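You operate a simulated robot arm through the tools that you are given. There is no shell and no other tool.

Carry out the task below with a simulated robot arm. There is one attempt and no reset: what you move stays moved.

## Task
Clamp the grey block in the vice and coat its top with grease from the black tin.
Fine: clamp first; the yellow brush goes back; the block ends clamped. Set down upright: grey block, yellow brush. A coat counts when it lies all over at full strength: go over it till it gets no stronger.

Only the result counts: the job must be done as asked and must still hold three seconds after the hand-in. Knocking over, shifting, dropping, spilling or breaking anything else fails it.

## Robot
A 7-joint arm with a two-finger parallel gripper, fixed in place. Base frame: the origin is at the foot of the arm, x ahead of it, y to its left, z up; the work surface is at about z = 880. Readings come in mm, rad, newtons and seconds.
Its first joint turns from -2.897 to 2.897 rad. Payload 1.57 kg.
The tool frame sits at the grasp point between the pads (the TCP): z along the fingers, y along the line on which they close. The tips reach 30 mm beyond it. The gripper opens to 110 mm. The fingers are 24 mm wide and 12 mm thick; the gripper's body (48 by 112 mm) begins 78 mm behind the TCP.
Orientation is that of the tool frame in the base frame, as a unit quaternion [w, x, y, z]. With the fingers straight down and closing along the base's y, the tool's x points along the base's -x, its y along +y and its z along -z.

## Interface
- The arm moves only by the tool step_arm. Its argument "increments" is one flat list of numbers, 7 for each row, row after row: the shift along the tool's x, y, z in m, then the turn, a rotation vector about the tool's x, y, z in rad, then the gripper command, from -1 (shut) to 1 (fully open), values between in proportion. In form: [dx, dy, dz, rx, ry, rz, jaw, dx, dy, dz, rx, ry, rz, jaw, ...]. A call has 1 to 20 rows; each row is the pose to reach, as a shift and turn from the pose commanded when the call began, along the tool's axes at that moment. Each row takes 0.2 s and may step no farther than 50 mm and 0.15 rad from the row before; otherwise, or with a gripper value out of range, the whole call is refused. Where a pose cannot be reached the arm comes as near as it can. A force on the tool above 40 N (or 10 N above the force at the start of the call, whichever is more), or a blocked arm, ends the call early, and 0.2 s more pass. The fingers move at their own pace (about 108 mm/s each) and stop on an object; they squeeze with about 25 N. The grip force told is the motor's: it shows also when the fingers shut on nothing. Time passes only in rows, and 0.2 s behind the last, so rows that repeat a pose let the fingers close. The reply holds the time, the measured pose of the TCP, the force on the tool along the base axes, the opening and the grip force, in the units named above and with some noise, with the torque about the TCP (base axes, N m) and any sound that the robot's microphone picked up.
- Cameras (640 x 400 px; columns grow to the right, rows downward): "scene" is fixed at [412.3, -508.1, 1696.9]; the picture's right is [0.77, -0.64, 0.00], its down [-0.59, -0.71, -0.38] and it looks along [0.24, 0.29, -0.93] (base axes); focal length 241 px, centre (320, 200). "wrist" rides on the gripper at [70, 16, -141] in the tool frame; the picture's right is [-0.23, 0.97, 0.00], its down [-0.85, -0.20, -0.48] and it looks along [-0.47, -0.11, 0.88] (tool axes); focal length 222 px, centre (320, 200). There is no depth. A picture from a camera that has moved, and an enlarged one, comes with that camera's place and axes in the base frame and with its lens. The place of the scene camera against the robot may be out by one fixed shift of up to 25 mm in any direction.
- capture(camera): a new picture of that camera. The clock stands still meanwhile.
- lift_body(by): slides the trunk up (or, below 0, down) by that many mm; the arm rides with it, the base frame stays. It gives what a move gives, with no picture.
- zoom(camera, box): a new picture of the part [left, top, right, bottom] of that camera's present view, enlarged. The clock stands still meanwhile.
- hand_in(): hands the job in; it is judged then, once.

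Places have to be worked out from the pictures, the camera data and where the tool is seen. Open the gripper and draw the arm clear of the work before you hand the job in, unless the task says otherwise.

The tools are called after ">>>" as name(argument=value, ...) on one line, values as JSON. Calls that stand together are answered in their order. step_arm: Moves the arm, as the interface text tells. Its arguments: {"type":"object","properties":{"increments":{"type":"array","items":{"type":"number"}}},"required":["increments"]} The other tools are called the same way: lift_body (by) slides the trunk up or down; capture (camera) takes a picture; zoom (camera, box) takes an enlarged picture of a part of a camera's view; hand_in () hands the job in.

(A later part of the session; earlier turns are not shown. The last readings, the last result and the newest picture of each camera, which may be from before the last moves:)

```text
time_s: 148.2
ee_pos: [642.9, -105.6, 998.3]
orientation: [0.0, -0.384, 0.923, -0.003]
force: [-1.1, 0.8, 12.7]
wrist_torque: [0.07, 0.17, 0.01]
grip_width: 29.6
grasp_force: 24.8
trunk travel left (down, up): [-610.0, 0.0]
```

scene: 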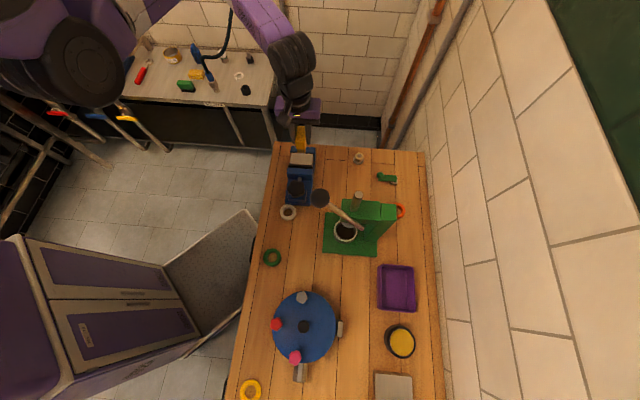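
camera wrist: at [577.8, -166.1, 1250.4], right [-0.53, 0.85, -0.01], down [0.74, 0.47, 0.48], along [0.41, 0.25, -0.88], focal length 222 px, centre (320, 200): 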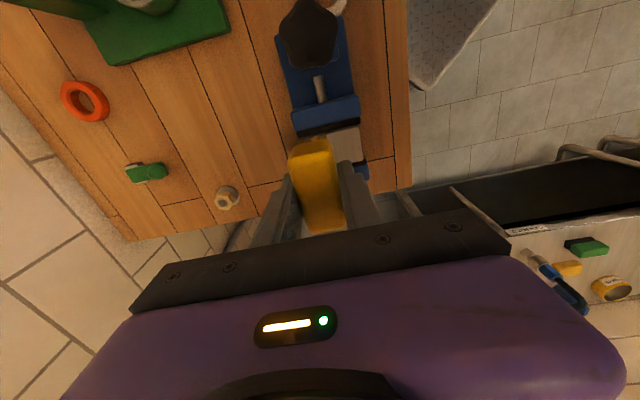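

Good: 12.7 N. Now I sweep slowly to the far end and back over the whole length.

>>> step_arm(increments=[0, -0.006, 0, 0, 0, 0, -1, 0, -0.012, 0, 0, 0, 0, -1, 0, -0.018, 0, 0, 0, 0, -1, 0, -0.024, 0, 0, 0, 0, -1, 0, -0.029, 0, 0, 0, 0, -1, 0, -0.023, 0, 0, 0, 0, -1, 0, -0.017, 0, 0, 0, 0, -1, 0, -0.011, 0, 0, 0, 0, -1, 0, -0.005, 0, 0, 0, 0, -1, 0, 0.001, 0, 0, 0, 0, -1, 0, 0.007, 0, 0, 0, 0, -1, 0, 0.013, 0, 0, 0, 0, -1, 0, 0.019, 0, 0, 0, 0, -1, 0, 0.025, 0, 0, 0, 0, -1, 0, 0.029, 0, 0, 0, 0, -1])

>>> zoom(camera="wrist", box=[220, 60, 420, 230])

>>> zoom(camera="scene", box=[275, 140, 325, 190])

```text
time_s: 151.3
ee_pos: [622.4, -86.5, 999.5]
orientation: [0.0, -0.384, 0.923, -0.003]
force: [4.5, -6.3, 16.7]
wrist_torque: [-0.23, -0.2, -0.02]
grip_width: 29.8
grasp_force: 24.6
trunk travel left (down, up): [-610.0, 0.0]
```

```text
2.35 times, centred on (320, 145) of wrist
camera zoom: at [561.2, -122.7, 1138.3], right [-0.53, 0.85, -0.01], down [0.74, 0.47, 0.48], along [0.41, 0.25, -0.88], focal length 523 px, centre (320, 329)
```

zoom: 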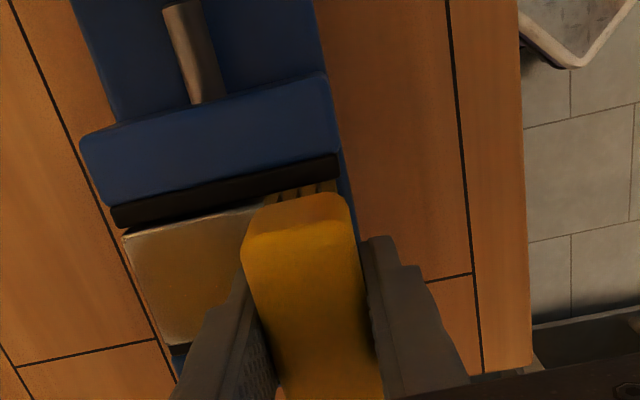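

```text
8.00 times, centred on (300, 165) of scene
camera zoom: at [412.3, -508.1, 1696.9], right [0.77, -0.64, 0.0], down [-0.59, -0.71, -0.38], along [0.24, 0.29, -0.93], focal length 1927 px, centre (480, 480)
```

zoom: 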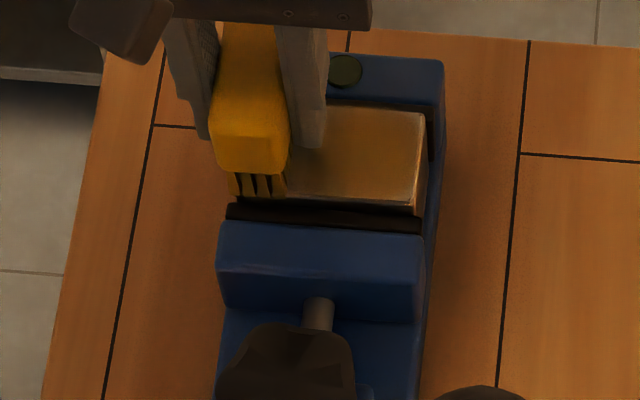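

Grease is being laid on, but the vice lamp now looks dark. I lift the brush and check the clamp state closely.

>>> step_arm(increments=[0, 0, -0.01, 0, 0, 0, -1, 0, 0, -0.04, 0, 0, 0, -1, 0.02, 0, -0.08, 0, 0, 0, -1, 0.05, 0, -0.11, 0, 0, 0, -1])

>>> zoom(camera="wrist", box=[230, 60, 430, 230])

>>> zoom(camera="scene", box=[275, 140, 325, 190])

```text
time_s: 152.3
ee_pos: [584.9, -119.8, 1108.8]
orientation: [0.0, -0.384, 0.923, -0.002]
force: [0.7, 0.3, -0.8]
wrist_torque: [-0.05, -0.01, 0.0]
grip_width: 29.6
grasp_force: 25.6
trunk travel left (down, up): [-610.0, 0.0]
```

```text
2.35 times, centred on (330, 145) of wrist
camera zoom: at [525.0, -156.7, 1248.2], right [-0.53, 0.85, 0.0], down [0.74, 0.47, 0.48], along [0.41, 0.25, -0.88], focal length 523 px, centre (296, 329)
```

zoom: 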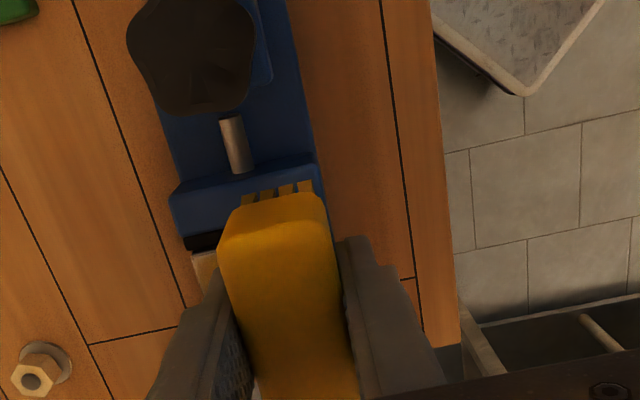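

```text
8.00 times, centred on (300, 165) of scene
camera zoom: at [412.3, -508.1, 1696.9], right [0.77, -0.64, 0.0], down [-0.59, -0.71, -0.38], along [0.24, 0.29, -0.93], focal length 1927 px, centre (480, 480)
```

zoom: 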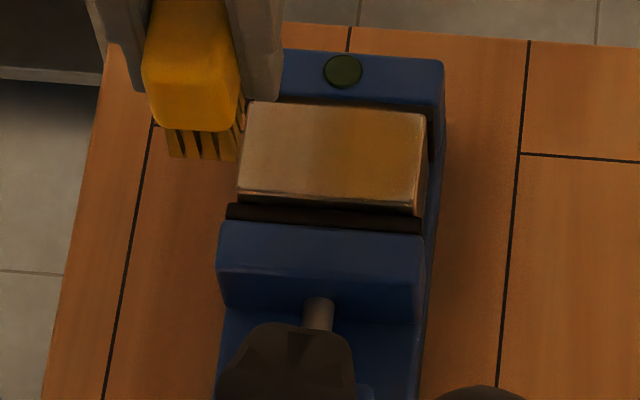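

The lamp is off, so the clamp needs retightening. I'll park the brush upright on the free table spot where the block had stood, then turn the knob further. First move over that spot and down.

>>> step_arm(increments=[0.004, -0.034, 0, 0, 0, 0, -1, 0.008, -0.072, 0, 0, 0, 0, -1, 0.012, -0.11, 0, 0, 0, 0, -1, 0.017, -0.15, 0, 0, 0, 0, -1, 0.0213, -0.1909, 0, 0, 0, 0, -1, 0.0213, -0.1909, 0.04, 0, 0, 0, -1, 0.0213, -0.1909, 0.08, 0, 0, 0, -1, 0.0213, -0.1909, 0.12, 0, 0, 0, -1, 0.0213, -0.1909, 0.155, 0, 0, 0, -1, 0.0213, -0.1909, 0.17, 0, 0, 0, -1])

>>> capture(camera="wrist")

>>> capture(camera="scene")

```text
time_s: 154.6
ee_pos: [707.4, -270.2, 938.7]
orientation: [-0.001, -0.383, 0.924, -0.002]
force: [-0.9, -0.9, 0.0]
wrist_torque: [-0.02, -0.04, 0.02]
grip_width: 29.5
grasp_force: 25.0
trunk travel left (down, up): [-610.0, 0.0]
```

```text
taken
camera wrist: at [646.1, -307.9, 1078.6], right [-0.53, 0.85, 0.0], down [0.74, 0.47, 0.48], along [0.41, 0.25, -0.88], focal length 222 px, centre (320, 200)
```

wrist: 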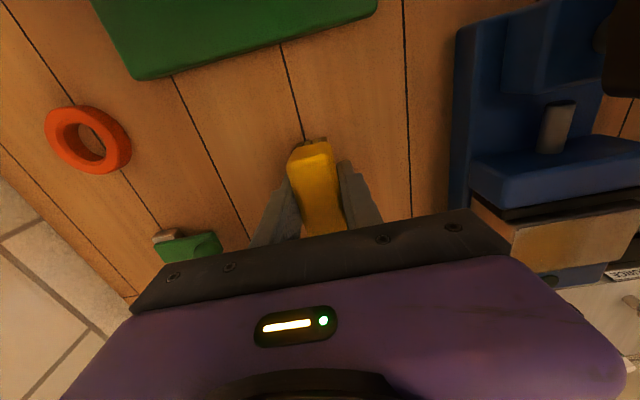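

```text
taken
```

scene: 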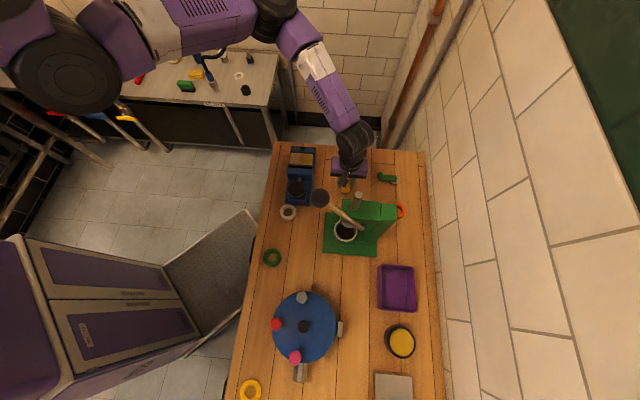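

Now I lower onto the table in small steps, watching for contact.

>>> step_arm(increments=[0, 0, 0.004, 0, 0, 0, -1, 0, 0, 0.007, 0, 0, 0, -1])

>>> step_arm(increments=[0, 0, 0.0015, 0, 0, 0, -1, 0, 0, 0.003, 0, 0, 0, -1])

>>> step_arm(increments=[0, 0, 0.0015, 0, 0, 0, -1, 0, 0, 0.003, 0, 0, 0, -1])

```text
time_s: 155.2
ee_pos: [707.7, -271.7, 932.1]
orientation: [0.0, -0.383, 0.924, -0.003]
force: [0.2, -0.5, -0.6]
wrist_torque: [0.02, -0.02, -0.02]
grip_width: 29.6
grasp_force: 24.8
trunk travel left (down, up): [-610.0, 0.0]
```

```text
time_s: 155.8
ee_pos: [707.5, -271.1, 929.7]
orientation: [-0.001, -0.383, 0.924, -0.003]
force: [-0.1, 1.2, -1.0]
wrist_torque: [0.01, -0.01, 0.0]
grip_width: 29.6
grasp_force: 25.1
trunk travel left (down, up): [-610.0, 0.0]
```

```text
time_s: 156.3
ee_pos: [707.8, -269.6, 926.5]
orientation: [0.0, -0.383, 0.924, -0.002]
force: [0.7, 0.0, -1.5]
wrist_torque: [-0.04, -0.01, 0.02]
grip_width: 29.5
grasp_force: 25.3
trunk travel left (down, up): [-610.0, 0.0]
```

>>> step_arm(increments=[0, 0, 0.001, 0, 0, 0, -1, 0, 0, 0.002, 0, 0, 0, -1])

>>> step_arm(increments=[0, 0, 0.001, 0, 0, 0, -1, 0, 0, 0.002, 0, 0, 0, -1])

>>> step_arm(increments=[0, 0, 0.001, 0, 0, 0, -1, 0, 0, 0.002, 0, 0, 0, -1])

```text
time_s: 156.9
ee_pos: [707.9, -271.5, 924.3]
orientation: [0.0, -0.384, 0.923, -0.001]
force: [0.8, -0.4, -1.2]
wrist_torque: [-0.04, 0.0, 0.01]
grip_width: 29.5
grasp_force: 25.5
trunk travel left (down, up): [-610.0, 0.0]
```

```text
time_s: 157.6
ee_pos: [708.1, -270.8, 921.8]
orientation: [-0.001, -0.383, 0.924, -0.002]
force: [-0.1, 0.4, -1.4]
wrist_torque: [-0.04, 0.0, 0.01]
grip_width: 29.6
grasp_force: 24.9
trunk travel left (down, up): [-610.0, 0.0]
```

```text
time_s: 158.2
ee_pos: [706.7, -271.1, 920.6]
orientation: [-0.001, -0.384, 0.923, -0.003]
force: [0.1, -0.6, -1.1]
wrist_torque: [0.0, -0.02, -0.01]
grip_width: 29.2
grasp_force: 25.0
trunk travel left (down, up): [-610.0, 0.0]
```

No contact yet — the brush has slid up in the grip by some millimetres. I look at the bristles' height before continuing.

>>> zoom(camera="wrist", box=[240, 110, 400, 250])

>>> zoom(camera="scene", box=[320, 150, 380, 210])

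>>> step_arm(increments=[0, 0, 0.001, 0, 0, 0, -1, 0, 0, 0.002, 0, 0, 0, -1])

```text
2.86 times, centred on (320, 180) of wrist
camera zoom: at [646.3, -308.0, 1060.1], right [-0.53, 0.85, -0.01], down [0.74, 0.47, 0.48], along [0.41, 0.25, -0.88], focal length 635 px, centre (320, 257)
```

zoom: 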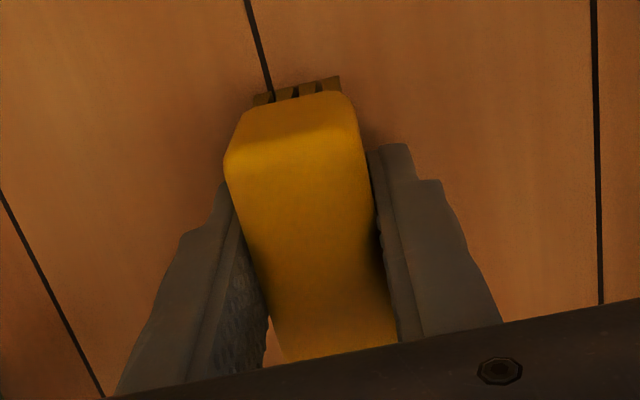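

```text
6.67 times, centred on (350, 180) of scene
camera zoom: at [412.3, -508.1, 1696.9], right [0.77, -0.64, 0.0], down [-0.59, -0.71, -0.38], along [0.24, 0.29, -0.93], focal length 1606 px, centre (120, 333)
```

zoom: 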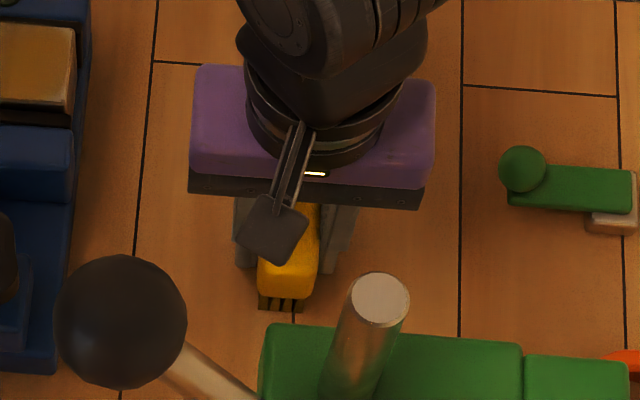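

```text
time_s: 158.8
ee_pos: [708.1, -271.3, 918.3]
orientation: [-0.001, -0.383, 0.924, -0.002]
force: [-1.5, -0.1, 2.2]
wrist_torque: [0.07, 0.02, 0.02]
grip_width: 29.7
grasp_force: 25.2
trunk travel left (down, up): [-610.0, 0.0]
```

Contact at TCP z≈918. I open the fingers gently and leave the brush standing, then rise straight up.

>>> step_arm(increments=[0, 0, 0, 0, 0, 0, -0.3, 0, 0, 0, 0, 0, 0, 0.1, 0, 0, 0, 0, 0, 0, 0.2, 0, 0, 0, 0, 0, 0, 0.2])

>>> step_arm(increments=[0, 0, -0.015, 0, 0, 0, 0.2, 0, 0, -0.04, 0, 0, 0, 0.2, 0, 0, -0.08, 0, 0, 0, 0.2, 0, 0, -0.12, 0, 0, 0, 0.2, 0, 0, -0.16, 0, 0, 0, 0.4, 0, 0, -0.19, 0, 0, 0, 1])

>>> capture(camera="wrist")

>>> zoom(camera="wrist", box=[270, 80, 390, 180])

>>> zoom(camera="wrist", box=[390, 10, 520, 200])

```text
time_s: 159.8
ee_pos: [707.8, -272.1, 918.5]
orientation: [0.0, -0.384, 0.923, -0.002]
force: [0.1, 0.7, 0.3]
wrist_torque: [-0.01, 0.02, 0.03]
grip_width: 66.2
grasp_force: 0.1
trunk travel left (down, up): [-610.0, 0.0]
```

```text
time_s: 161.2
ee_pos: [709.0, -270.6, 1108.4]
orientation: [0.0, -0.383, 0.924, -0.001]
force: [0.8, 0.0, 0.0]
wrist_torque: [-0.01, -0.01, 0.01]
grip_width: 109.8
grasp_force: 0.3
trunk travel left (down, up): [-610.0, 0.0]
```

```text
taken
camera wrist: at [647.3, -307.4, 1247.8], right [-0.53, 0.85, 0.0], down [0.75, 0.47, 0.48], along [0.41, 0.25, -0.88], focal length 222 px, centre (320, 200)
```

wrist: 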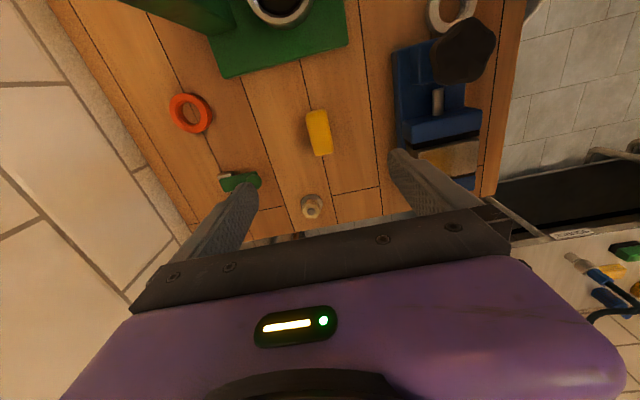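

```text
4.00 times, centred on (330, 130) of wrist
camera zoom: at [647.3, -307.4, 1247.8], right [-0.53, 0.85, 0.0], down [0.75, 0.47, 0.48], along [0.41, 0.25, -0.88], focal length 888 px, centre (280, 480)
```

zoom: 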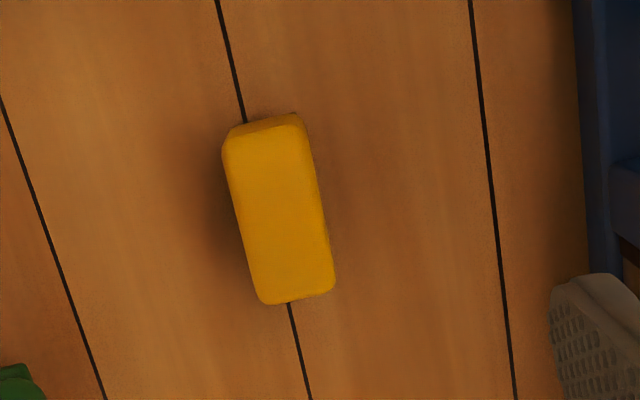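

```text
2.11 times, centred on (455, 105) of wrist
camera zoom: at [647.3, -307.4, 1247.8], right [-0.53, 0.85, 0.0], down [0.75, 0.47, 0.48], along [0.41, 0.25, -0.88], focal length 468 px, centre (36, 400)
```

zoom: 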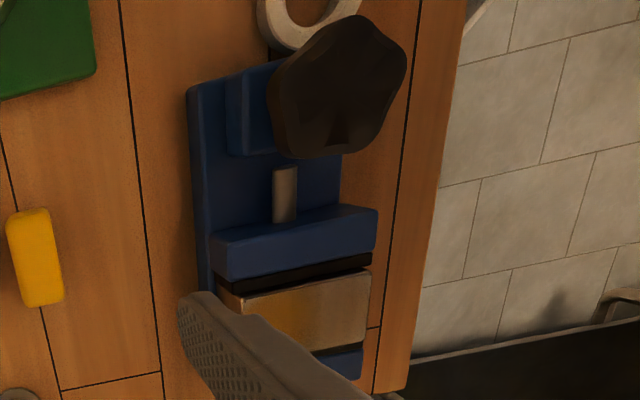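

The brush stands upright at about (707.5,-271). Now I move above the vice to inspect the block's seating.

>>> step_arm(increments=[-0.0175, 0.04, 0, 0, 0, 0, 1, -0.035, 0.08, 0, 0, 0, 0, 1, -0.05, 0.12, 0, 0, 0, 0, 1, -0.0617, 0.159, 0, 0, 0, 0, 1])

>>> zoom(camera="wrist", box=[250, 60, 400, 220])

>>> zoom(camera="scene", box=[275, 140, 325, 190])

```text
time_s: 162.2
ee_pos: [639.9, -115.8, 1108.7]
orientation: [0.0, -0.383, 0.924, -0.002]
force: [-0.1, 0.7, 0.2]
wrist_torque: [0.0, 0.0, 0.04]
grip_width: 109.8
grasp_force: 0.0
trunk travel left (down, up): [-610.0, 0.0]
```

```text
2.50 times, centred on (325, 140) of wrist
camera zoom: at [578.1, -151.7, 1248.3], right [-0.53, 0.85, 0.0], down [0.74, 0.47, 0.48], along [0.41, 0.25, -0.88], focal length 555 px, centre (308, 350)
```

zoom: 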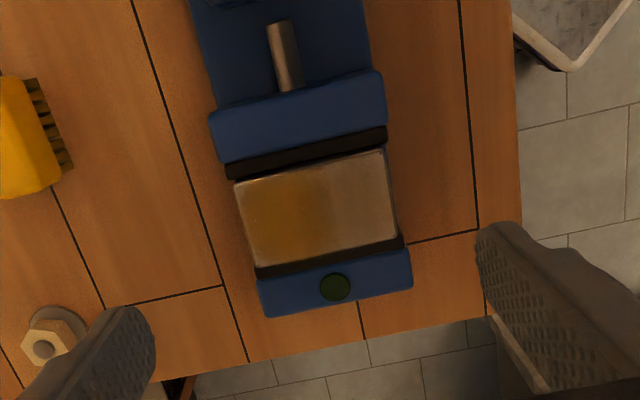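

```text
8.00 times, centred on (300, 165) of scene
camera zoom: at [412.3, -508.1, 1696.9], right [0.77, -0.64, 0.0], down [-0.59, -0.71, -0.38], along [0.24, 0.29, -0.93], focal length 1927 px, centre (480, 480)
```

zoom: 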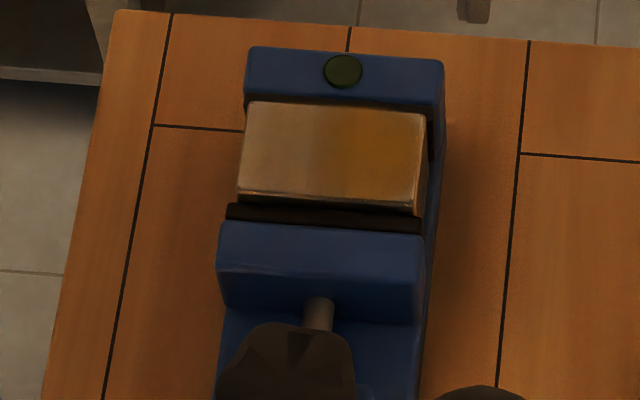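

The block sits straight but the lamp is off, so I retighten. I move over the knob with the fingers aligned to a lobe/valley pair (ψ≈−0.868) and descend.

>>> step_arm(increments=[0.04, 0.002, 0, 0, 0, -0.03, 1, 0.08, 0.004, 0, 0, 0, -0.06, 1, 0.1202, 0.0057, 0.02, 0, 0, -0.082, 1, 0.1202, 0.0057, 0.06, 0, 0, -0.082, 1, 0.1202, 0.0057, 0.095, 0, 0, -0.082, 1])

>>> zoom(camera="wrist", box=[240, 90, 400, 240])

```text
time_s: 163.3
ee_pos: [549.7, -197.3, 1011.5]
orientation: [0.001, -0.42, 0.907, -0.003]
force: [-0.2, -0.5, 0.1]
wrist_torque: [0.01, 0.01, -0.01]
grip_width: 110.0
grasp_force: 0.1
trunk travel left (down, up): [-610.0, 0.0]
```

```text
2.67 times, centred on (320, 165) of wrist
camera zoom: at [491.6, -239.3, 1152.0], right [-0.6, 0.8, -0.01], down [0.7, 0.53, 0.48], along [0.39, 0.28, -0.88], focal length 592 px, centre (320, 293)
```

zoom: 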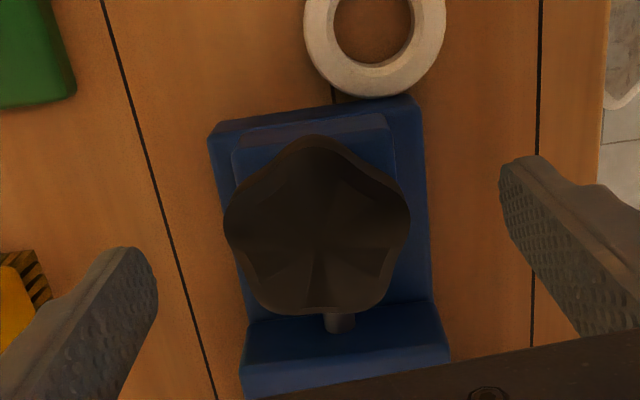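

Well aligned. I descend to z≈990, grip the knob and turn clockwise in steps, watching torque and lamp.

>>> step_arm(increments=[0, 0, 0.012, 0, 0, 0, 1, 0, 0, 0.022, 0, 0, 0, 1, 0, 0, 0.022, 0, 0, 0, 0.3, 0, 0, 0.022, 0, 0, 0, -1, 0, 0, 0.022, 0, 0, 0, -1, 0, 0, 0.022, 0, 0, 0, -1])

>>> step_arm(increments=[0, 0, 0, 0, 0, 0.1, -1, 0, 0, 0, 0, 0, 0.2, -1, 0, 0, 0, 0, 0, 0.3, -1])

>>> zoom(camera="scene", box=[265, 130, 345, 215])

```text
time_s: 164.8
ee_pos: [551.2, -199.1, 990.0]
orientation: [0.0, -0.421, 0.907, -0.004]
force: [10.3, -10.6, -3.3]
wrist_torque: [-0.18, -0.12, -0.01]
grip_width: 57.1
grasp_force: 45.4
trunk travel left (down, up): [-610.0, 0.0]
```

```text
time_s: 165.6
ee_pos: [550.8, -197.6, 990.1]
orientation: [0.001, -0.28, 0.96, -0.003]
force: [19.7, -15.9, -1.1]
wrist_torque: [0.36, 0.34, 0.62]
grip_width: 57.9
grasp_force: 44.8
trunk travel left (down, up): [-610.0, 0.0]
```

```text
4.71 times, centred on (305, 172) of scene
camera zoom: at [412.3, -508.1, 1696.9], right [0.77, -0.64, 0.0], down [-0.59, -0.71, -0.38], along [0.24, 0.29, -0.93], focal length 1133 px, centre (391, 329)
```

zoom: 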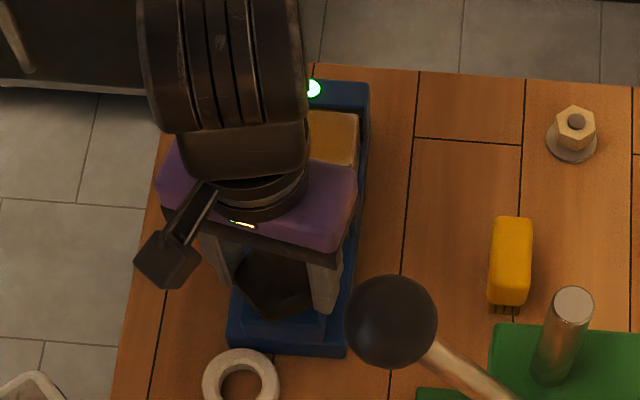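

The lamp is on again. I relieve the sideways load slightly and tighten further for a firm clamp, watching the torque.

>>> step_arm(increments=[-0.0009, -0.0028, 0, 0, 0, 0.05, -1, -0.0009, -0.0028, 0, 0, 0, 0.12, -1, -0.0009, -0.0028, 0, 0, 0, 0.2, -1])

>>> step_arm(increments=[0, 0, 0, 0, 0, 0.08, -1, 0, 0, 0, 0, 0, 0.16, -1, 0, 0, 0, 0, 0, 0.25, -1])

>>> capture(camera="wrist")

```text
time_s: 166.3
ee_pos: [550.3, -197.1, 990.3]
orientation: [-0.001, -0.182, 0.983, -0.001]
force: [3.5, -5.6, -2.7]
wrist_torque: [0.32, 0.63, 0.1]
grip_width: 55.5
grasp_force: 44.9
trunk travel left (down, up): [-610.0, 0.0]
```

```text
time_s: 167.2
ee_pos: [552.1, -198.1, 990.0]
orientation: [-0.001, -0.058, 0.998, -0.001]
force: [-1.5, 3.3, -2.8]
wrist_torque: [0.43, -0.07, 1.18]
grip_width: 57.7
grasp_force: 45.3
trunk travel left (down, up): [-610.0, 0.0]
```

```text
taken
camera wrist: at [480.0, -188.0, 1130.3], right [0.11, 0.99, 0.0], down [0.87, -0.1, 0.48], along [0.48, -0.06, -0.88], focal length 222 px, centre (320, 200)
```

wrist: 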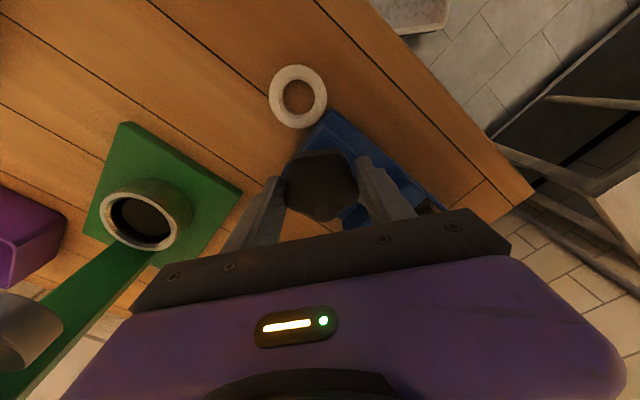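

The pads are starting to slip over the lobes, i.e. the knob is near its tight end. I turn a bit more to apply the maximum torque, then check the lamp.

>>> step_arm(increments=[0, 0, 0, 0, 0, 0.06, -1, 0, 0, 0, 0, 0, 0.12, -1])

>>> step_arm(increments=[0, 0, 0, 0, 0, 0.06, -1, 0, 0, 0, 0, 0, 0.12, -1])

>>> step_arm(increments=[0, 0, 0, 0, 0, 0.06, -1, 0, 0, 0, 0, 0, 0.12, -1])

>>> step_arm(increments=[0, 0, 0, 0, 0, 0.06, -1, 0, 0, 0, 0, 0, 0.12, -1])

```text
time_s: 167.8
ee_pos: [552.3, -196.8, 989.8]
orientation: [0.001, 0.001, 1.0, -0.001]
force: [-4.1, 8.7, 1.7]
wrist_torque: [0.41, 0.17, 0.9]
grip_width: 58.4
grasp_force: 45.1
trunk travel left (down, up): [-610.0, 0.0]
```

```text
time_s: 168.3
ee_pos: [551.9, -195.5, 991.4]
orientation: [0.001, 0.061, 0.998, -0.002]
force: [-3.3, 14.9, -1.8]
wrist_torque: [0.6, 0.11, 0.51]
grip_width: 57.8
grasp_force: 45.1
trunk travel left (down, up): [-610.0, 0.0]
```

```text
time_s: 168.9
ee_pos: [553.5, -197.5, 991.5]
orientation: [0.002, 0.121, 0.993, -0.002]
force: [-0.9, 16.5, 1.7]
wrist_torque: [0.52, -0.15, 0.04]
grip_width: 55.8
grasp_force: 45.2
trunk travel left (down, up): [-610.0, 0.0]
```

```text
time_s: 169.6
ee_pos: [552.2, -197.0, 990.5]
orientation: [0.0, 0.179, 0.984, -0.002]
force: [1.2, 18.5, -0.8]
wrist_torque: [0.6, 0.24, 1.68]
grip_width: 56.1
grasp_force: 45.1
trunk travel left (down, up): [-610.0, 0.0]
```

Peak torque ~1.7 N·m is the most the pads can transmit. I release and check the lamp and block.

>>> step_arm(increments=[0, 0, 0, 0, 0, 0, 0.2, 0, 0, 0, 0, 0, 0, 1, 0, 0, 0, 0, 0, 0, 1, 0, 0, -0.03, 0, 0, 0, 1, 0, 0, -0.07, 0, 0, 0, 1, 0, 0, -0.11, 0, 0, 0, 1, 0, 0, -0.13, 0, 0, 0, 1])

>>> capture(camera="wrist")

>>> zoom(camera="scene", box=[275, 140, 325, 190])

```text
time_s: 171.2
ee_pos: [551.2, -197.8, 1120.2]
orientation: [0.002, 0.18, 0.984, -0.001]
force: [0.1, 0.4, 0.4]
wrist_torque: [-0.01, 0.01, 0.01]
grip_width: 109.9
grasp_force: 0.1
trunk travel left (down, up): [-610.0, 0.0]
```

```text
taken
camera wrist: at [491.8, -156.5, 1260.8], right [0.56, 0.83, 0.0], down [0.73, -0.49, 0.48], along [0.4, -0.27, -0.88], focal length 222 px, centre (320, 200)
```

wrist: 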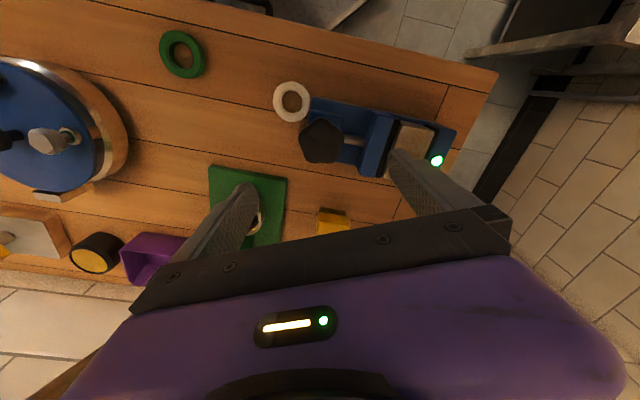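

```text
8.00 times, centred on (300, 165) of scene
camera zoom: at [412.3, -508.1, 1696.9], right [0.77, -0.64, 0.0], down [-0.59, -0.71, -0.38], along [0.24, 0.29, -0.93], focal length 1927 px, centre (480, 480)
```

zoom: 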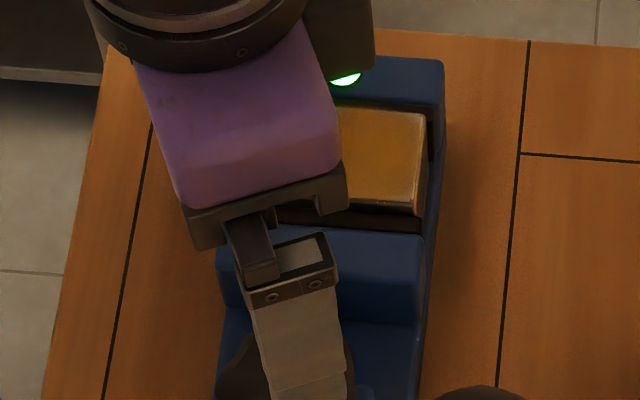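

Lamp is lit. I go back to the brush and regrasp it properly (yaw −0.785).

>>> step_arm(increments=[-0.0172, -0.0013, 0, 0, 0, -0.115, 0.5, -0.0344, -0.0026, 0, 0, 0, -0.23, 0.3, -0.0517, -0.0039, 0, 0, 0, -0.345, 0.3, -0.0689, -0.0052, 0, 0, 0, -0.46, 0.3, -0.0861, -0.0065, 0, 0, 0, -0.575, 0.3, -0.1033, -0.0077, 0, 0, 0, -0.69, 0.3, -0.1205, -0.009, 0, 0, 0, -0.805, 0.3, -0.1378, -0.0103, 0, 0, 0, -0.92, 0.3, -0.155, -0.0116, 0, 0, 0, -1.035, 0.3, -0.1722, -0.0129, 0, 0, 0, -1.147, 0.3])

>>> zoom(camera="wrist", box=[270, 80, 390, 180])

```text
time_s: 173.3
ee_pos: [708.7, -270.6, 1121.0]
orientation: [-0.001, -0.384, 0.924, -0.001]
force: [0.3, 0.2, -0.7]
wrist_torque: [0.01, -0.01, -0.01]
grip_width: 71.6
grasp_force: 0.0
trunk travel left (down, up): [-610.0, 0.0]
```

```text
4.00 times, centred on (330, 130) of wrist
camera zoom: at [647.0, -307.3, 1261.3], right [-0.53, 0.85, 0.0], down [0.74, 0.47, 0.48], along [0.41, 0.25, -0.88], focal length 888 px, centre (280, 480)
```

zoom: 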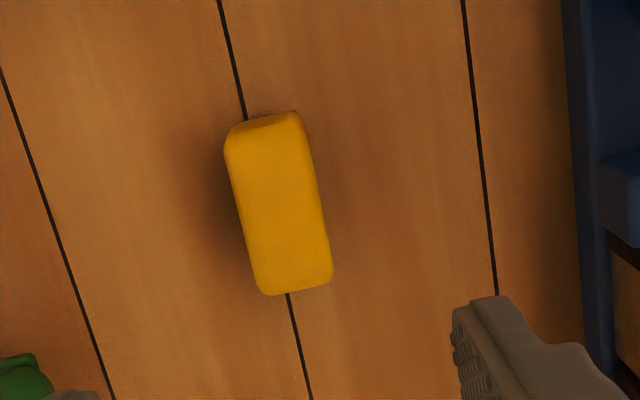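

Centred over the brush; descend to z≈929 and close.

>>> step_arm(increments=[0, 0, 0.04, 0, 0, 0, 0.3, 0, 0, 0.08, 0, 0, 0, 0.3, 0, 0, 0.12, 0, 0, 0, 0.3, 0, 0, 0.155, 0, 0, 0, 0.3, 0, 0, 0.18, 0, 0, 0, 0.3, 0, 0, 0.192, 0, 0, 0, 0.3, 0, 0, 0.192, 0, 0, 0, 0, 0, 0, 0.192, 0, 0, 0, -1, 0, 0, 0.192, 0, 0, 0, -1, 0, 0, 0.192, 0, 0, 0, -1])

>>> step_arm(increments=[0, 0, -0.002, 0, 0, 0, -1, 0, 0, -0.006, 0, 0, 0, -1, 0, 0, -0.014, 0, 0, 0, -1, 0, 0, -0.028, 0, 0, 0, -1, 0, 0, -0.045, 0, 0, 0, -1, 0, 0, -0.065, 0, 0, 0, -1, 0, 0, -0.09, 0, 0, 0, -1, 0, 0, -0.12, 0, 0, 0, -1, 0, 0, -0.15, 0, 0, 0, -1])

>>> zoom(camera="wrist", box=[240, 110, 400, 250])

```text
time_s: 175.6
ee_pos: [707.8, -270.6, 928.1]
orientation: [-0.001, -0.383, 0.924, -0.001]
force: [1.0, 0.4, -0.1]
wrist_torque: [0.01, 0.03, -0.03]
grip_width: 29.8
grasp_force: 24.7
trunk travel left (down, up): [-610.0, 0.0]
```

```text
time_s: 177.6
ee_pos: [709.2, -269.4, 1080.1]
orientation: [-0.001, -0.383, 0.924, -0.002]
force: [0.5, -0.4, -1.1]
wrist_torque: [-0.03, -0.01, 0.0]
grip_width: 29.6
grasp_force: 24.5
trunk travel left (down, up): [-610.0, 0.0]
```

```text
2.86 times, centred on (320, 180) of wrist
camera zoom: at [647.1, -306.5, 1219.8], right [-0.53, 0.85, 0.0], down [0.75, 0.47, 0.48], along [0.41, 0.25, -0.88], focal length 635 px, centre (320, 257)
```

zoom: 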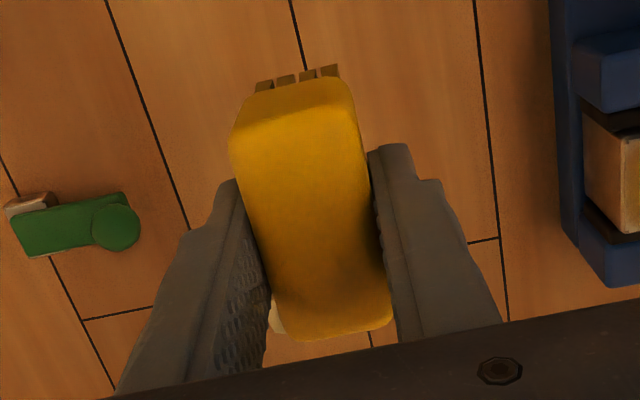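

Brush regrasped. I carry it over to the +26 mm end of the block and lower to just above the surface.

>>> step_arm(increments=[-0.012, 0.033, 0, 0, 0, 0, -1, -0.027, 0.073, 0, 0, 0, 0, -1, -0.041, 0.112, 0, 0, 0, 0, -1, -0.055, 0.15, 0, 0, 0, 0, -1, -0.0687, 0.1872, 0, 0, 0, 0, -1, -0.0687, 0.1872, 0.03, 0, 0, 0, -1, -0.0687, 0.1872, 0.055, 0, 0, 0, -1, -0.0687, 0.1872, 0.066, 0, 0, 0, -1])

>>> zoom(camera="wrist", box=[220, 60, 420, 230])

>>> zoom(camera="scene", box=[275, 140, 325, 190])

```text
time_s: 179.3
ee_pos: [625.1, -90.4, 1012.3]
orientation: [-0.001, -0.382, 0.924, -0.003]
force: [-0.1, -0.7, -1.3]
wrist_torque: [0.0, 0.0, -0.01]
grip_width: 29.8
grasp_force: 25.3
trunk travel left (down, up): [-610.0, 0.0]
```

```text
2.35 times, centred on (320, 145) of wrist
camera zoom: at [563.8, -126.3, 1151.9], right [-0.53, 0.85, -0.01], down [0.74, 0.47, 0.48], along [0.41, 0.25, -0.88], focal length 523 px, centre (320, 329)
```

zoom: 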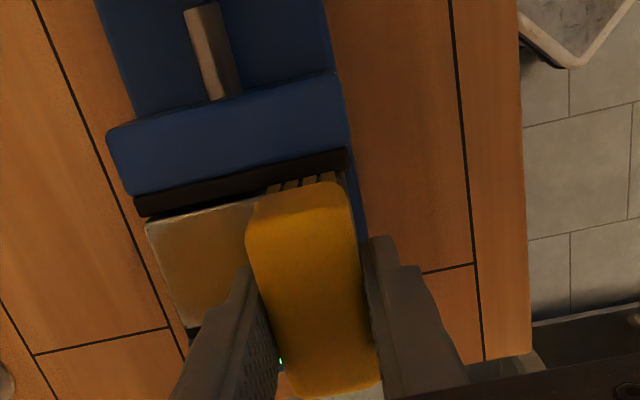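

```text
8.00 times, centred on (300, 165) of scene
camera zoom: at [412.3, -508.1, 1696.9], right [0.77, -0.64, 0.0], down [-0.59, -0.71, -0.38], along [0.24, 0.29, -0.93], focal length 1927 px, centre (480, 480)
```

zoom: 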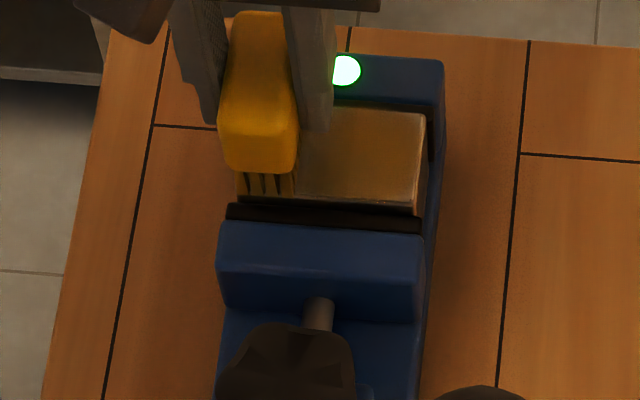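

Lamp lit and brush placed. I lower in 1–2 mm steps to a light contact (aim ≈5–8 N).

>>> step_arm(increments=[0, 0, 0.0015, 0, 0, 0, -1, 0, 0, 0.003, 0, 0, 0, -1])

>>> step_arm(increments=[0, 0, 0.001, 0, 0, 0, -1, 0, 0, 0.002, 0, 0, 0, -1])

>>> step_arm(increments=[0, 0, 0.001, 0, 0, 0, -1])

```text
time_s: 179.9
ee_pos: [625.0, -90.2, 1009.0]
orientation: [0.001, -0.382, 0.924, -0.002]
force: [0.4, -0.5, -2.4]
wrist_torque: [-0.01, 0.01, -0.01]
grip_width: 29.3
grasp_force: 25.1
trunk travel left (down, up): [-610.0, 0.0]
```

```text
time_s: 180.6
ee_pos: [624.8, -89.6, 1007.6]
orientation: [0.0, -0.383, 0.924, -0.003]
force: [-0.3, 1.9, 12.8]
wrist_torque: [0.1, 0.16, -0.03]
grip_width: 29.7
grasp_force: 25.2
trunk travel left (down, up): [-610.0, 0.0]
```

```text
time_s: 180.9
ee_pos: [625.1, -89.9, 1006.7]
orientation: [0.0, -0.383, 0.924, -0.002]
force: [1.3, -0.1, 17.3]
wrist_torque: [0.1, 0.07, -0.01]
grip_width: 29.6
grasp_force: 25.5
trunk travel left (down, up): [-610.0, 0.0]
```

A little too much; I ease off ~1 mm and read the force.

>>> step_arm(increments=[0, 0, -0.0008, 0, 0, 0, -1])

>>> step_arm(increments=[0, -0.006, 0, 0, 0, 0, -1, 0, -0.012, 0, 0, 0, 0, -1, 0, -0.018, 0, 0, 0, 0, -1])

>>> zoom(camera="scene", box=[275, 140, 325, 190])

```text
time_s: 181.3
ee_pos: [624.6, -90.5, 1007.5]
orientation: [0.001, -0.383, 0.924, -0.003]
force: [3.6, -1.2, 9.2]
wrist_torque: [0.0, -0.1, 0.01]
grip_width: 29.5
grasp_force: 25.1
trunk travel left (down, up): [-610.0, 0.0]
```

```text
time_s: 182.2
ee_pos: [637.2, -101.9, 1006.5]
orientation: [-0.001, -0.383, 0.924, -0.002]
force: [-1.5, 2.1, 3.3]
wrist_torque: [0.09, 0.06, 0.04]
grip_width: 29.1
grasp_force: 24.8
trunk travel left (down, up): [-610.0, 0.0]
```

```text
8.00 times, centred on (300, 165) of scene
camera zoom: at [412.3, -508.1, 1696.9], right [0.77, -0.64, 0.0], down [-0.59, -0.71, -0.38], along [0.24, 0.29, -0.93], focal length 1927 px, centre (480, 480)
```

zoom: 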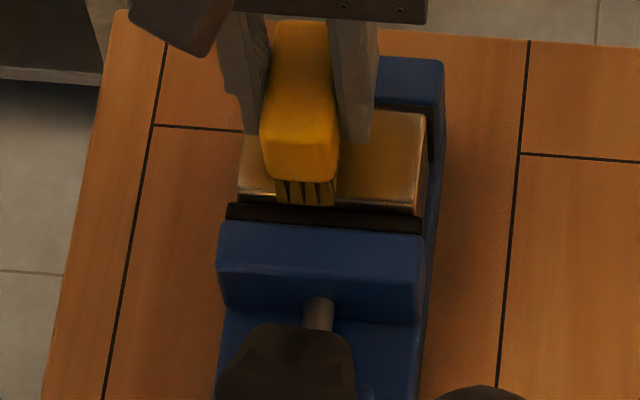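

Light contact (≈3–9 N). I sweep on to the far end and back.

>>> step_arm(increments=[0, -0.006, 0, 0, 0, 0, -1, 0, -0.012, 0, 0, 0, 0, -1, 0, -0.018, 0, 0, 0, 0, -1, 0, -0.024, 0, 0, 0, 0, -1, 0, -0.03, 0, 0, 0, 0, -1, 0, -0.036, 0, 0, 0, 0, -1])

>>> zoom(camera="scene", box=[275, 140, 325, 190])

>>> zoom(camera="wrist", box=[220, 60, 420, 230])

```text
time_s: 183.6
ee_pos: [661.8, -127.5, 1007.8]
orientation: [-0.001, -0.383, 0.924, -0.001]
force: [1.3, -0.3, -0.9]
wrist_torque: [-0.03, -0.01, 0.01]
grip_width: 29.7
grasp_force: 25.4
trunk travel left (down, up): [-610.0, 0.0]
```

```text
8.00 times, centred on (300, 165) of scene
camera zoom: at [412.3, -508.1, 1696.9], right [0.77, -0.64, 0.0], down [-0.59, -0.71, -0.38], along [0.24, 0.29, -0.93], focal length 1927 px, centre (480, 480)
```

zoom: 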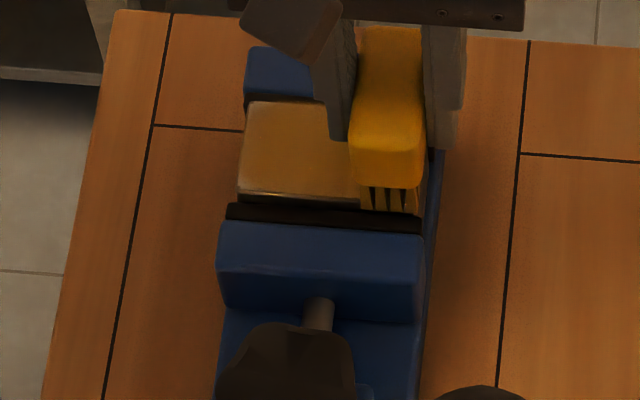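

```text
2.35 times, centred on (320, 145) of wrist
camera zoom: at [601.4, -164.6, 1147.5], right [-0.53, 0.85, 0.0], down [0.75, 0.47, 0.48], along [0.41, 0.25, -0.88], focal length 523 px, centre (320, 329)
```

zoom: 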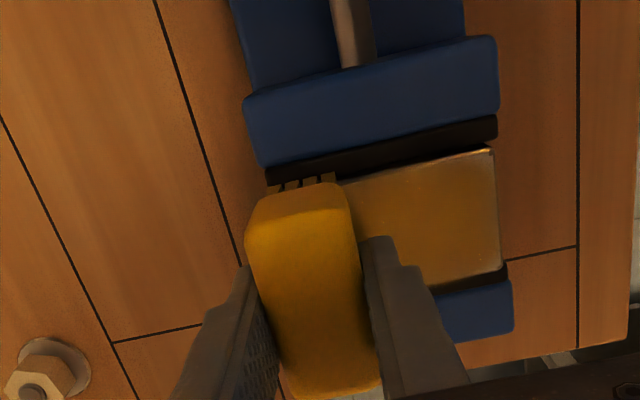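

The coat is getting stronger. I lower 0.7 mm to restore contact and sweep back toward the +y end.

>>> step_arm(increments=[0, 0, 0.001, 0, 0, 0, -1])

>>> step_arm(increments=[0, 0.006, 0, 0, 0, 0, -1, 0, 0.012, 0, 0, 0, 0, -1, 0, 0.018, 0, 0, 0, 0, -1, 0, 0.024, 0, 0, 0, 0, -1, 0, 0.03, 0, 0, 0, 0, -1, 0, 0.036, 0, 0, 0, 0, -1, 0, 0.042, 0, 0, 0, 0, -1, 0, 0.048, 0, 0, 0, 0, -1, 0, 0.054, 0, 0, 0, 0, -1])

>>> zoom(camera="scene", box=[275, 140, 325, 190])

>>> zoom(camera="wrist", box=[220, 60, 420, 230])

```text
time_s: 183.9
ee_pos: [662.1, -128.0, 1006.2]
orientation: [0.001, -0.384, 0.923, -0.003]
force: [-1.0, 0.2, 8.3]
wrist_torque: [0.14, 0.12, -0.01]
grip_width: 29.7
grasp_force: 25.4
trunk travel left (down, up): [-610.0, 0.0]
```

```text
time_s: 185.9
ee_pos: [624.2, -91.6, 1005.4]
orientation: [0.0, -0.381, 0.924, -0.003]
force: [4.3, -5.1, 16.8]
wrist_torque: [-0.22, -0.12, 0.04]
grip_width: 29.6
grasp_force: 25.0
trunk travel left (down, up): [-610.0, 0.0]
```

```text
8.00 times, centred on (300, 165) of scene
camera zoom: at [412.3, -508.1, 1696.9], right [0.77, -0.64, 0.0], down [-0.59, -0.71, -0.38], along [0.24, 0.29, -0.93], focal length 1927 px, centre (480, 480)
```

zoom: 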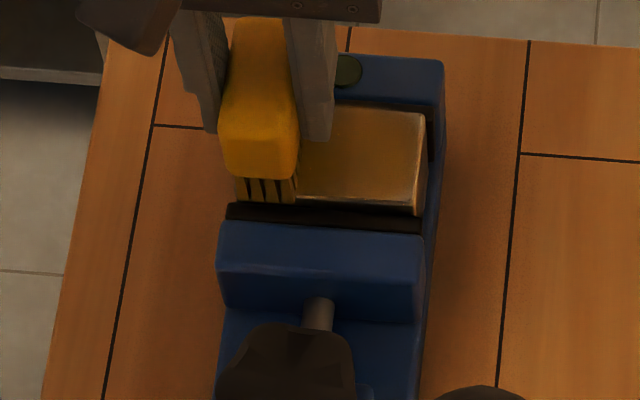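

```text
2.35 times, centred on (320, 145) of wrist
camera zoom: at [563.1, -126.6, 1145.8], right [-0.53, 0.85, -0.01], down [0.74, 0.47, 0.48], along [0.41, 0.25, -0.88], focal length 523 px, centre (320, 329)
```

zoom: 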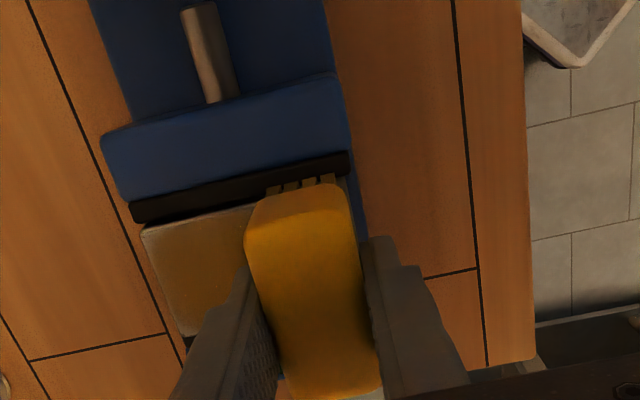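

The lamp went off again: pressing the +y end (17 N there, 0 N at the other end) shows the block sits slightly tilted and gets pushed down. I press the other end too so that it seats flat on the bed, before re-clamping.

>>> step_arm(increments=[0, 0, -0.006, 0, 0, 0, -1, 0, -0.02, -0.006, 0, 0, 0, -1, 0, -0.05, -0.006, 0, 0, 0, -1, 0, -0.05, -0.002, 0, 0, 0, -1, 0, -0.05, 0.0, 0, 0, 0, -1])

>>> step_arm(increments=[0, 0, 0.001, 0, 0, 0, -1, 0, 0, 0.002, 0, 0, 0, -1])

>>> step_arm(increments=[0, 0, 0.001, 0, 0, 0, -1, 0, 0, 0.002, 0, 0, 0, -1])

```text
time_s: 187.2
ee_pos: [659.8, -126.2, 1005.2]
orientation: [-0.001, -0.383, 0.924, -0.003]
force: [1.4, 0.4, -0.3]
wrist_torque: [0.04, -0.02, -0.02]
grip_width: 29.7
grasp_force: 25.2
trunk travel left (down, up): [-610.0, 0.0]
```

```text
time_s: 187.8
ee_pos: [660.1, -125.4, 1005.4]
orientation: [0.0, -0.382, 0.924, -0.004]
force: [-0.4, 0.9, 18.3]
wrist_torque: [0.11, 0.08, -0.01]
grip_width: 29.7
grasp_force: 25.7
trunk travel left (down, up): [-610.0, 0.0]
```

```text
time_s: 188.3
ee_pos: [659.8, -126.0, 1002.1]
orientation: [0.0, -0.383, 0.924, -0.002]
force: [-0.9, 1.0, 18.4]
wrist_torque: [0.07, 0.1, -0.01]
grip_width: 29.6
grasp_force: 24.9
trunk travel left (down, up): [-610.0, 0.0]
```

Both ends pressed. I park the brush at the same table spot again.

>>> step_arm(increments=[0, 0, -0.03, 0, 0, 0, -1, 0, 0, -0.075, 0, 0, 0, -1, 0.0172, -0.034, -0.08, 0, 0, 0, -1, 0.0345, -0.068, -0.08, 0, 0, 0, -1, 0.0517, -0.102, -0.08, 0, 0, 0, -1, 0.069, -0.136, -0.08, 0, 0, 0, -1, 0.069, -0.136, -0.04, 0, 0, 0, -1, 0.069, -0.136, 0.0, 0, 0, 0, -1, 0.069, -0.136, 0.035, 0, 0, 0, -1, 0.069, -0.136, 0.065, 0, 0, 0, -1])

>>> step_arm(increments=[0, 0, 0.004, 0, 0, 0, -1, 0, 0, 0.008, 0, 0, 0, -1, 0, 0, 0.011, 0, 0, 0, -1])

```text
time_s: 190.6
ee_pos: [707.5, -270.9, 938.6]
orientation: [0.0, -0.382, 0.924, -0.004]
force: [0.1, -0.2, 0.0]
wrist_torque: [0.03, -0.03, 0.02]
grip_width: 29.4
grasp_force: 25.4
trunk travel left (down, up): [-610.0, 0.0]
```

```text
time_s: 191.3
ee_pos: [708.3, -270.7, 926.1]
orientation: [0.0, -0.382, 0.924, -0.002]
force: [0.7, 0.4, -1.2]
wrist_torque: [0.03, -0.01, 0.04]
grip_width: 29.8
grasp_force: 25.2
trunk travel left (down, up): [-610.0, 0.0]
```

>>> step_arm(increments=[0, 0, 0.0015, 0, 0, 0, -1, 0, 0, 0.003, 0, 0, 0, -1])

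>>> step_arm(increments=[0, 0, 0.001, 0, 0, 0, -1, 0, 0, 0.002, 0, 0, 0, -1])

>>> step_arm(increments=[0, 0, 0.001, 0, 0, 0, -1, 0, 0, 0.002, 0, 0, 0, -1])

```text
time_s: 191.9
ee_pos: [706.5, -271.3, 923.6]
orientation: [0.0, -0.383, 0.924, -0.002]
force: [-0.2, 0.0, -1.2]
wrist_torque: [0.01, 0.04, 0.0]
grip_width: 29.7
grasp_force: 24.9
trunk travel left (down, up): [-610.0, 0.0]
```

```text
time_s: 192.6
ee_pos: [706.9, -269.8, 921.7]
orientation: [0.001, -0.382, 0.924, -0.003]
force: [-0.6, 1.7, 7.1]
wrist_torque: [0.17, 0.09, 0.01]
grip_width: 29.4
grasp_force: 24.7
trunk travel left (down, up): [-610.0, 0.0]
```

```text
time_s: 193.2
ee_pos: [707.3, -270.9, 920.6]
orientation: [0.0, -0.383, 0.924, -0.003]
force: [-2.3, 4.2, 17.5]
wrist_torque: [0.16, 0.15, 0.05]
grip_width: 29.9
grasp_force: 25.3
trunk travel left (down, up): [-610.0, 0.0]
```

Contact with the table; I relieve the press, release the brush and rise.

>>> step_arm(increments=[0, 0, -0.002, 0, 0, 0, -1])

>>> step_arm(increments=[0, 0, 0, 0, 0, 0, -0.3, 0, 0, 0, 0, 0, 0, 0.1, 0, 0, 0, 0, 0, 0, 0.2, 0, 0, -0.015, 0, 0, 0, 0.2, 0, 0, -0.04, 0, 0, 0, 0.2, 0, 0, -0.08, 0, 0, 0, 0.2, 0, 0, -0.12, 0, 0, 0, 0.2, 0, 0, -0.16, 0, 0, 0, 0.4, 0, 0, -0.19, 0, 0, 0, 1])

>>> step_arm(increments=[-0.0175, 0.04, 0, 0, 0, 0, 1, -0.035, 0.08, 0, 0, 0, 0, 1, -0.05, 0.12, 0, 0, 0, 0, 1, -0.0617, 0.159, 0, 0, 0, 0, 1])

>>> zoom(camera="wrist", box=[270, 70, 380, 190])

>>> zoom(camera="scene", box=[275, 140, 325, 190])

```text
time_s: 193.6
ee_pos: [706.0, -270.9, 920.5]
orientation: [-0.001, -0.383, 0.924, -0.003]
force: [-0.7, -0.4, -1.4]
wrist_torque: [0.01, -0.03, 0.01]
grip_width: 29.6
grasp_force: 24.8
trunk travel left (down, up): [-610.0, 0.0]
```

```text
time_s: 195.6
ee_pos: [707.8, -269.5, 1111.4]
orientation: [0.0, -0.382, 0.924, -0.002]
force: [0.5, 0.7, 0.3]
wrist_torque: [-0.03, -0.04, 0.01]
grip_width: 110.2
grasp_force: 0.1
trunk travel left (down, up): [-610.0, 0.0]
```

```text
time_s: 196.6
ee_pos: [638.5, -115.4, 1110.0]
orientation: [0.0, -0.382, 0.924, -0.002]
force: [0.5, -0.6, -0.1]
wrist_torque: [0.01, 0.06, 0.03]
grip_width: 109.8
grasp_force: 0.0
trunk travel left (down, up): [-610.0, 0.0]
```

```text
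3.33 times, centred on (325, 130) of wrist
camera zoom: at [576.5, -151.1, 1250.7], right [-0.53, 0.85, 0.0], down [0.75, 0.47, 0.48], along [0.41, 0.25, -0.88], focal length 740 px, centre (303, 433)
```

zoom: 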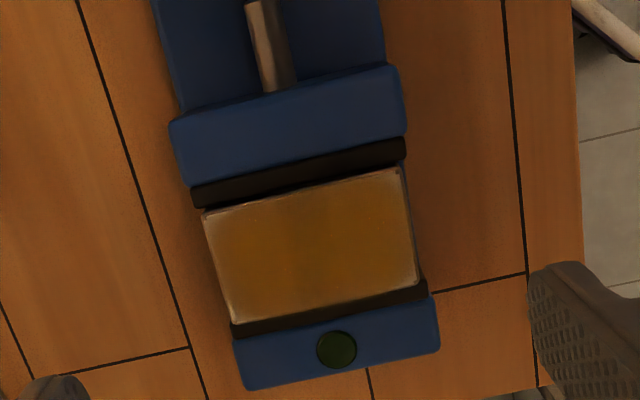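

```text
8.00 times, centred on (300, 165) of scene
camera zoom: at [412.3, -508.1, 1696.9], right [0.77, -0.64, 0.0], down [-0.59, -0.71, -0.38], along [0.24, 0.29, -0.93], focal length 1927 px, centre (480, 480)
```

zoom: 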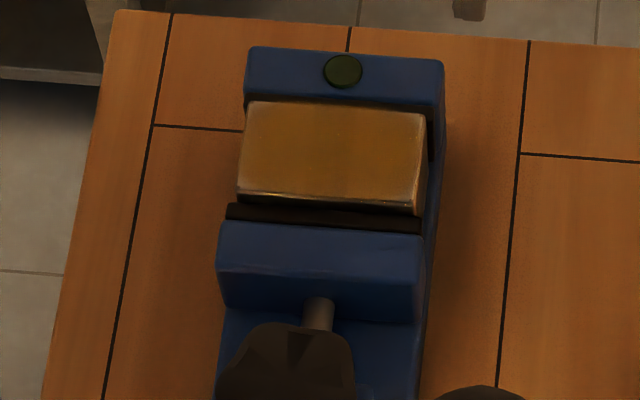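

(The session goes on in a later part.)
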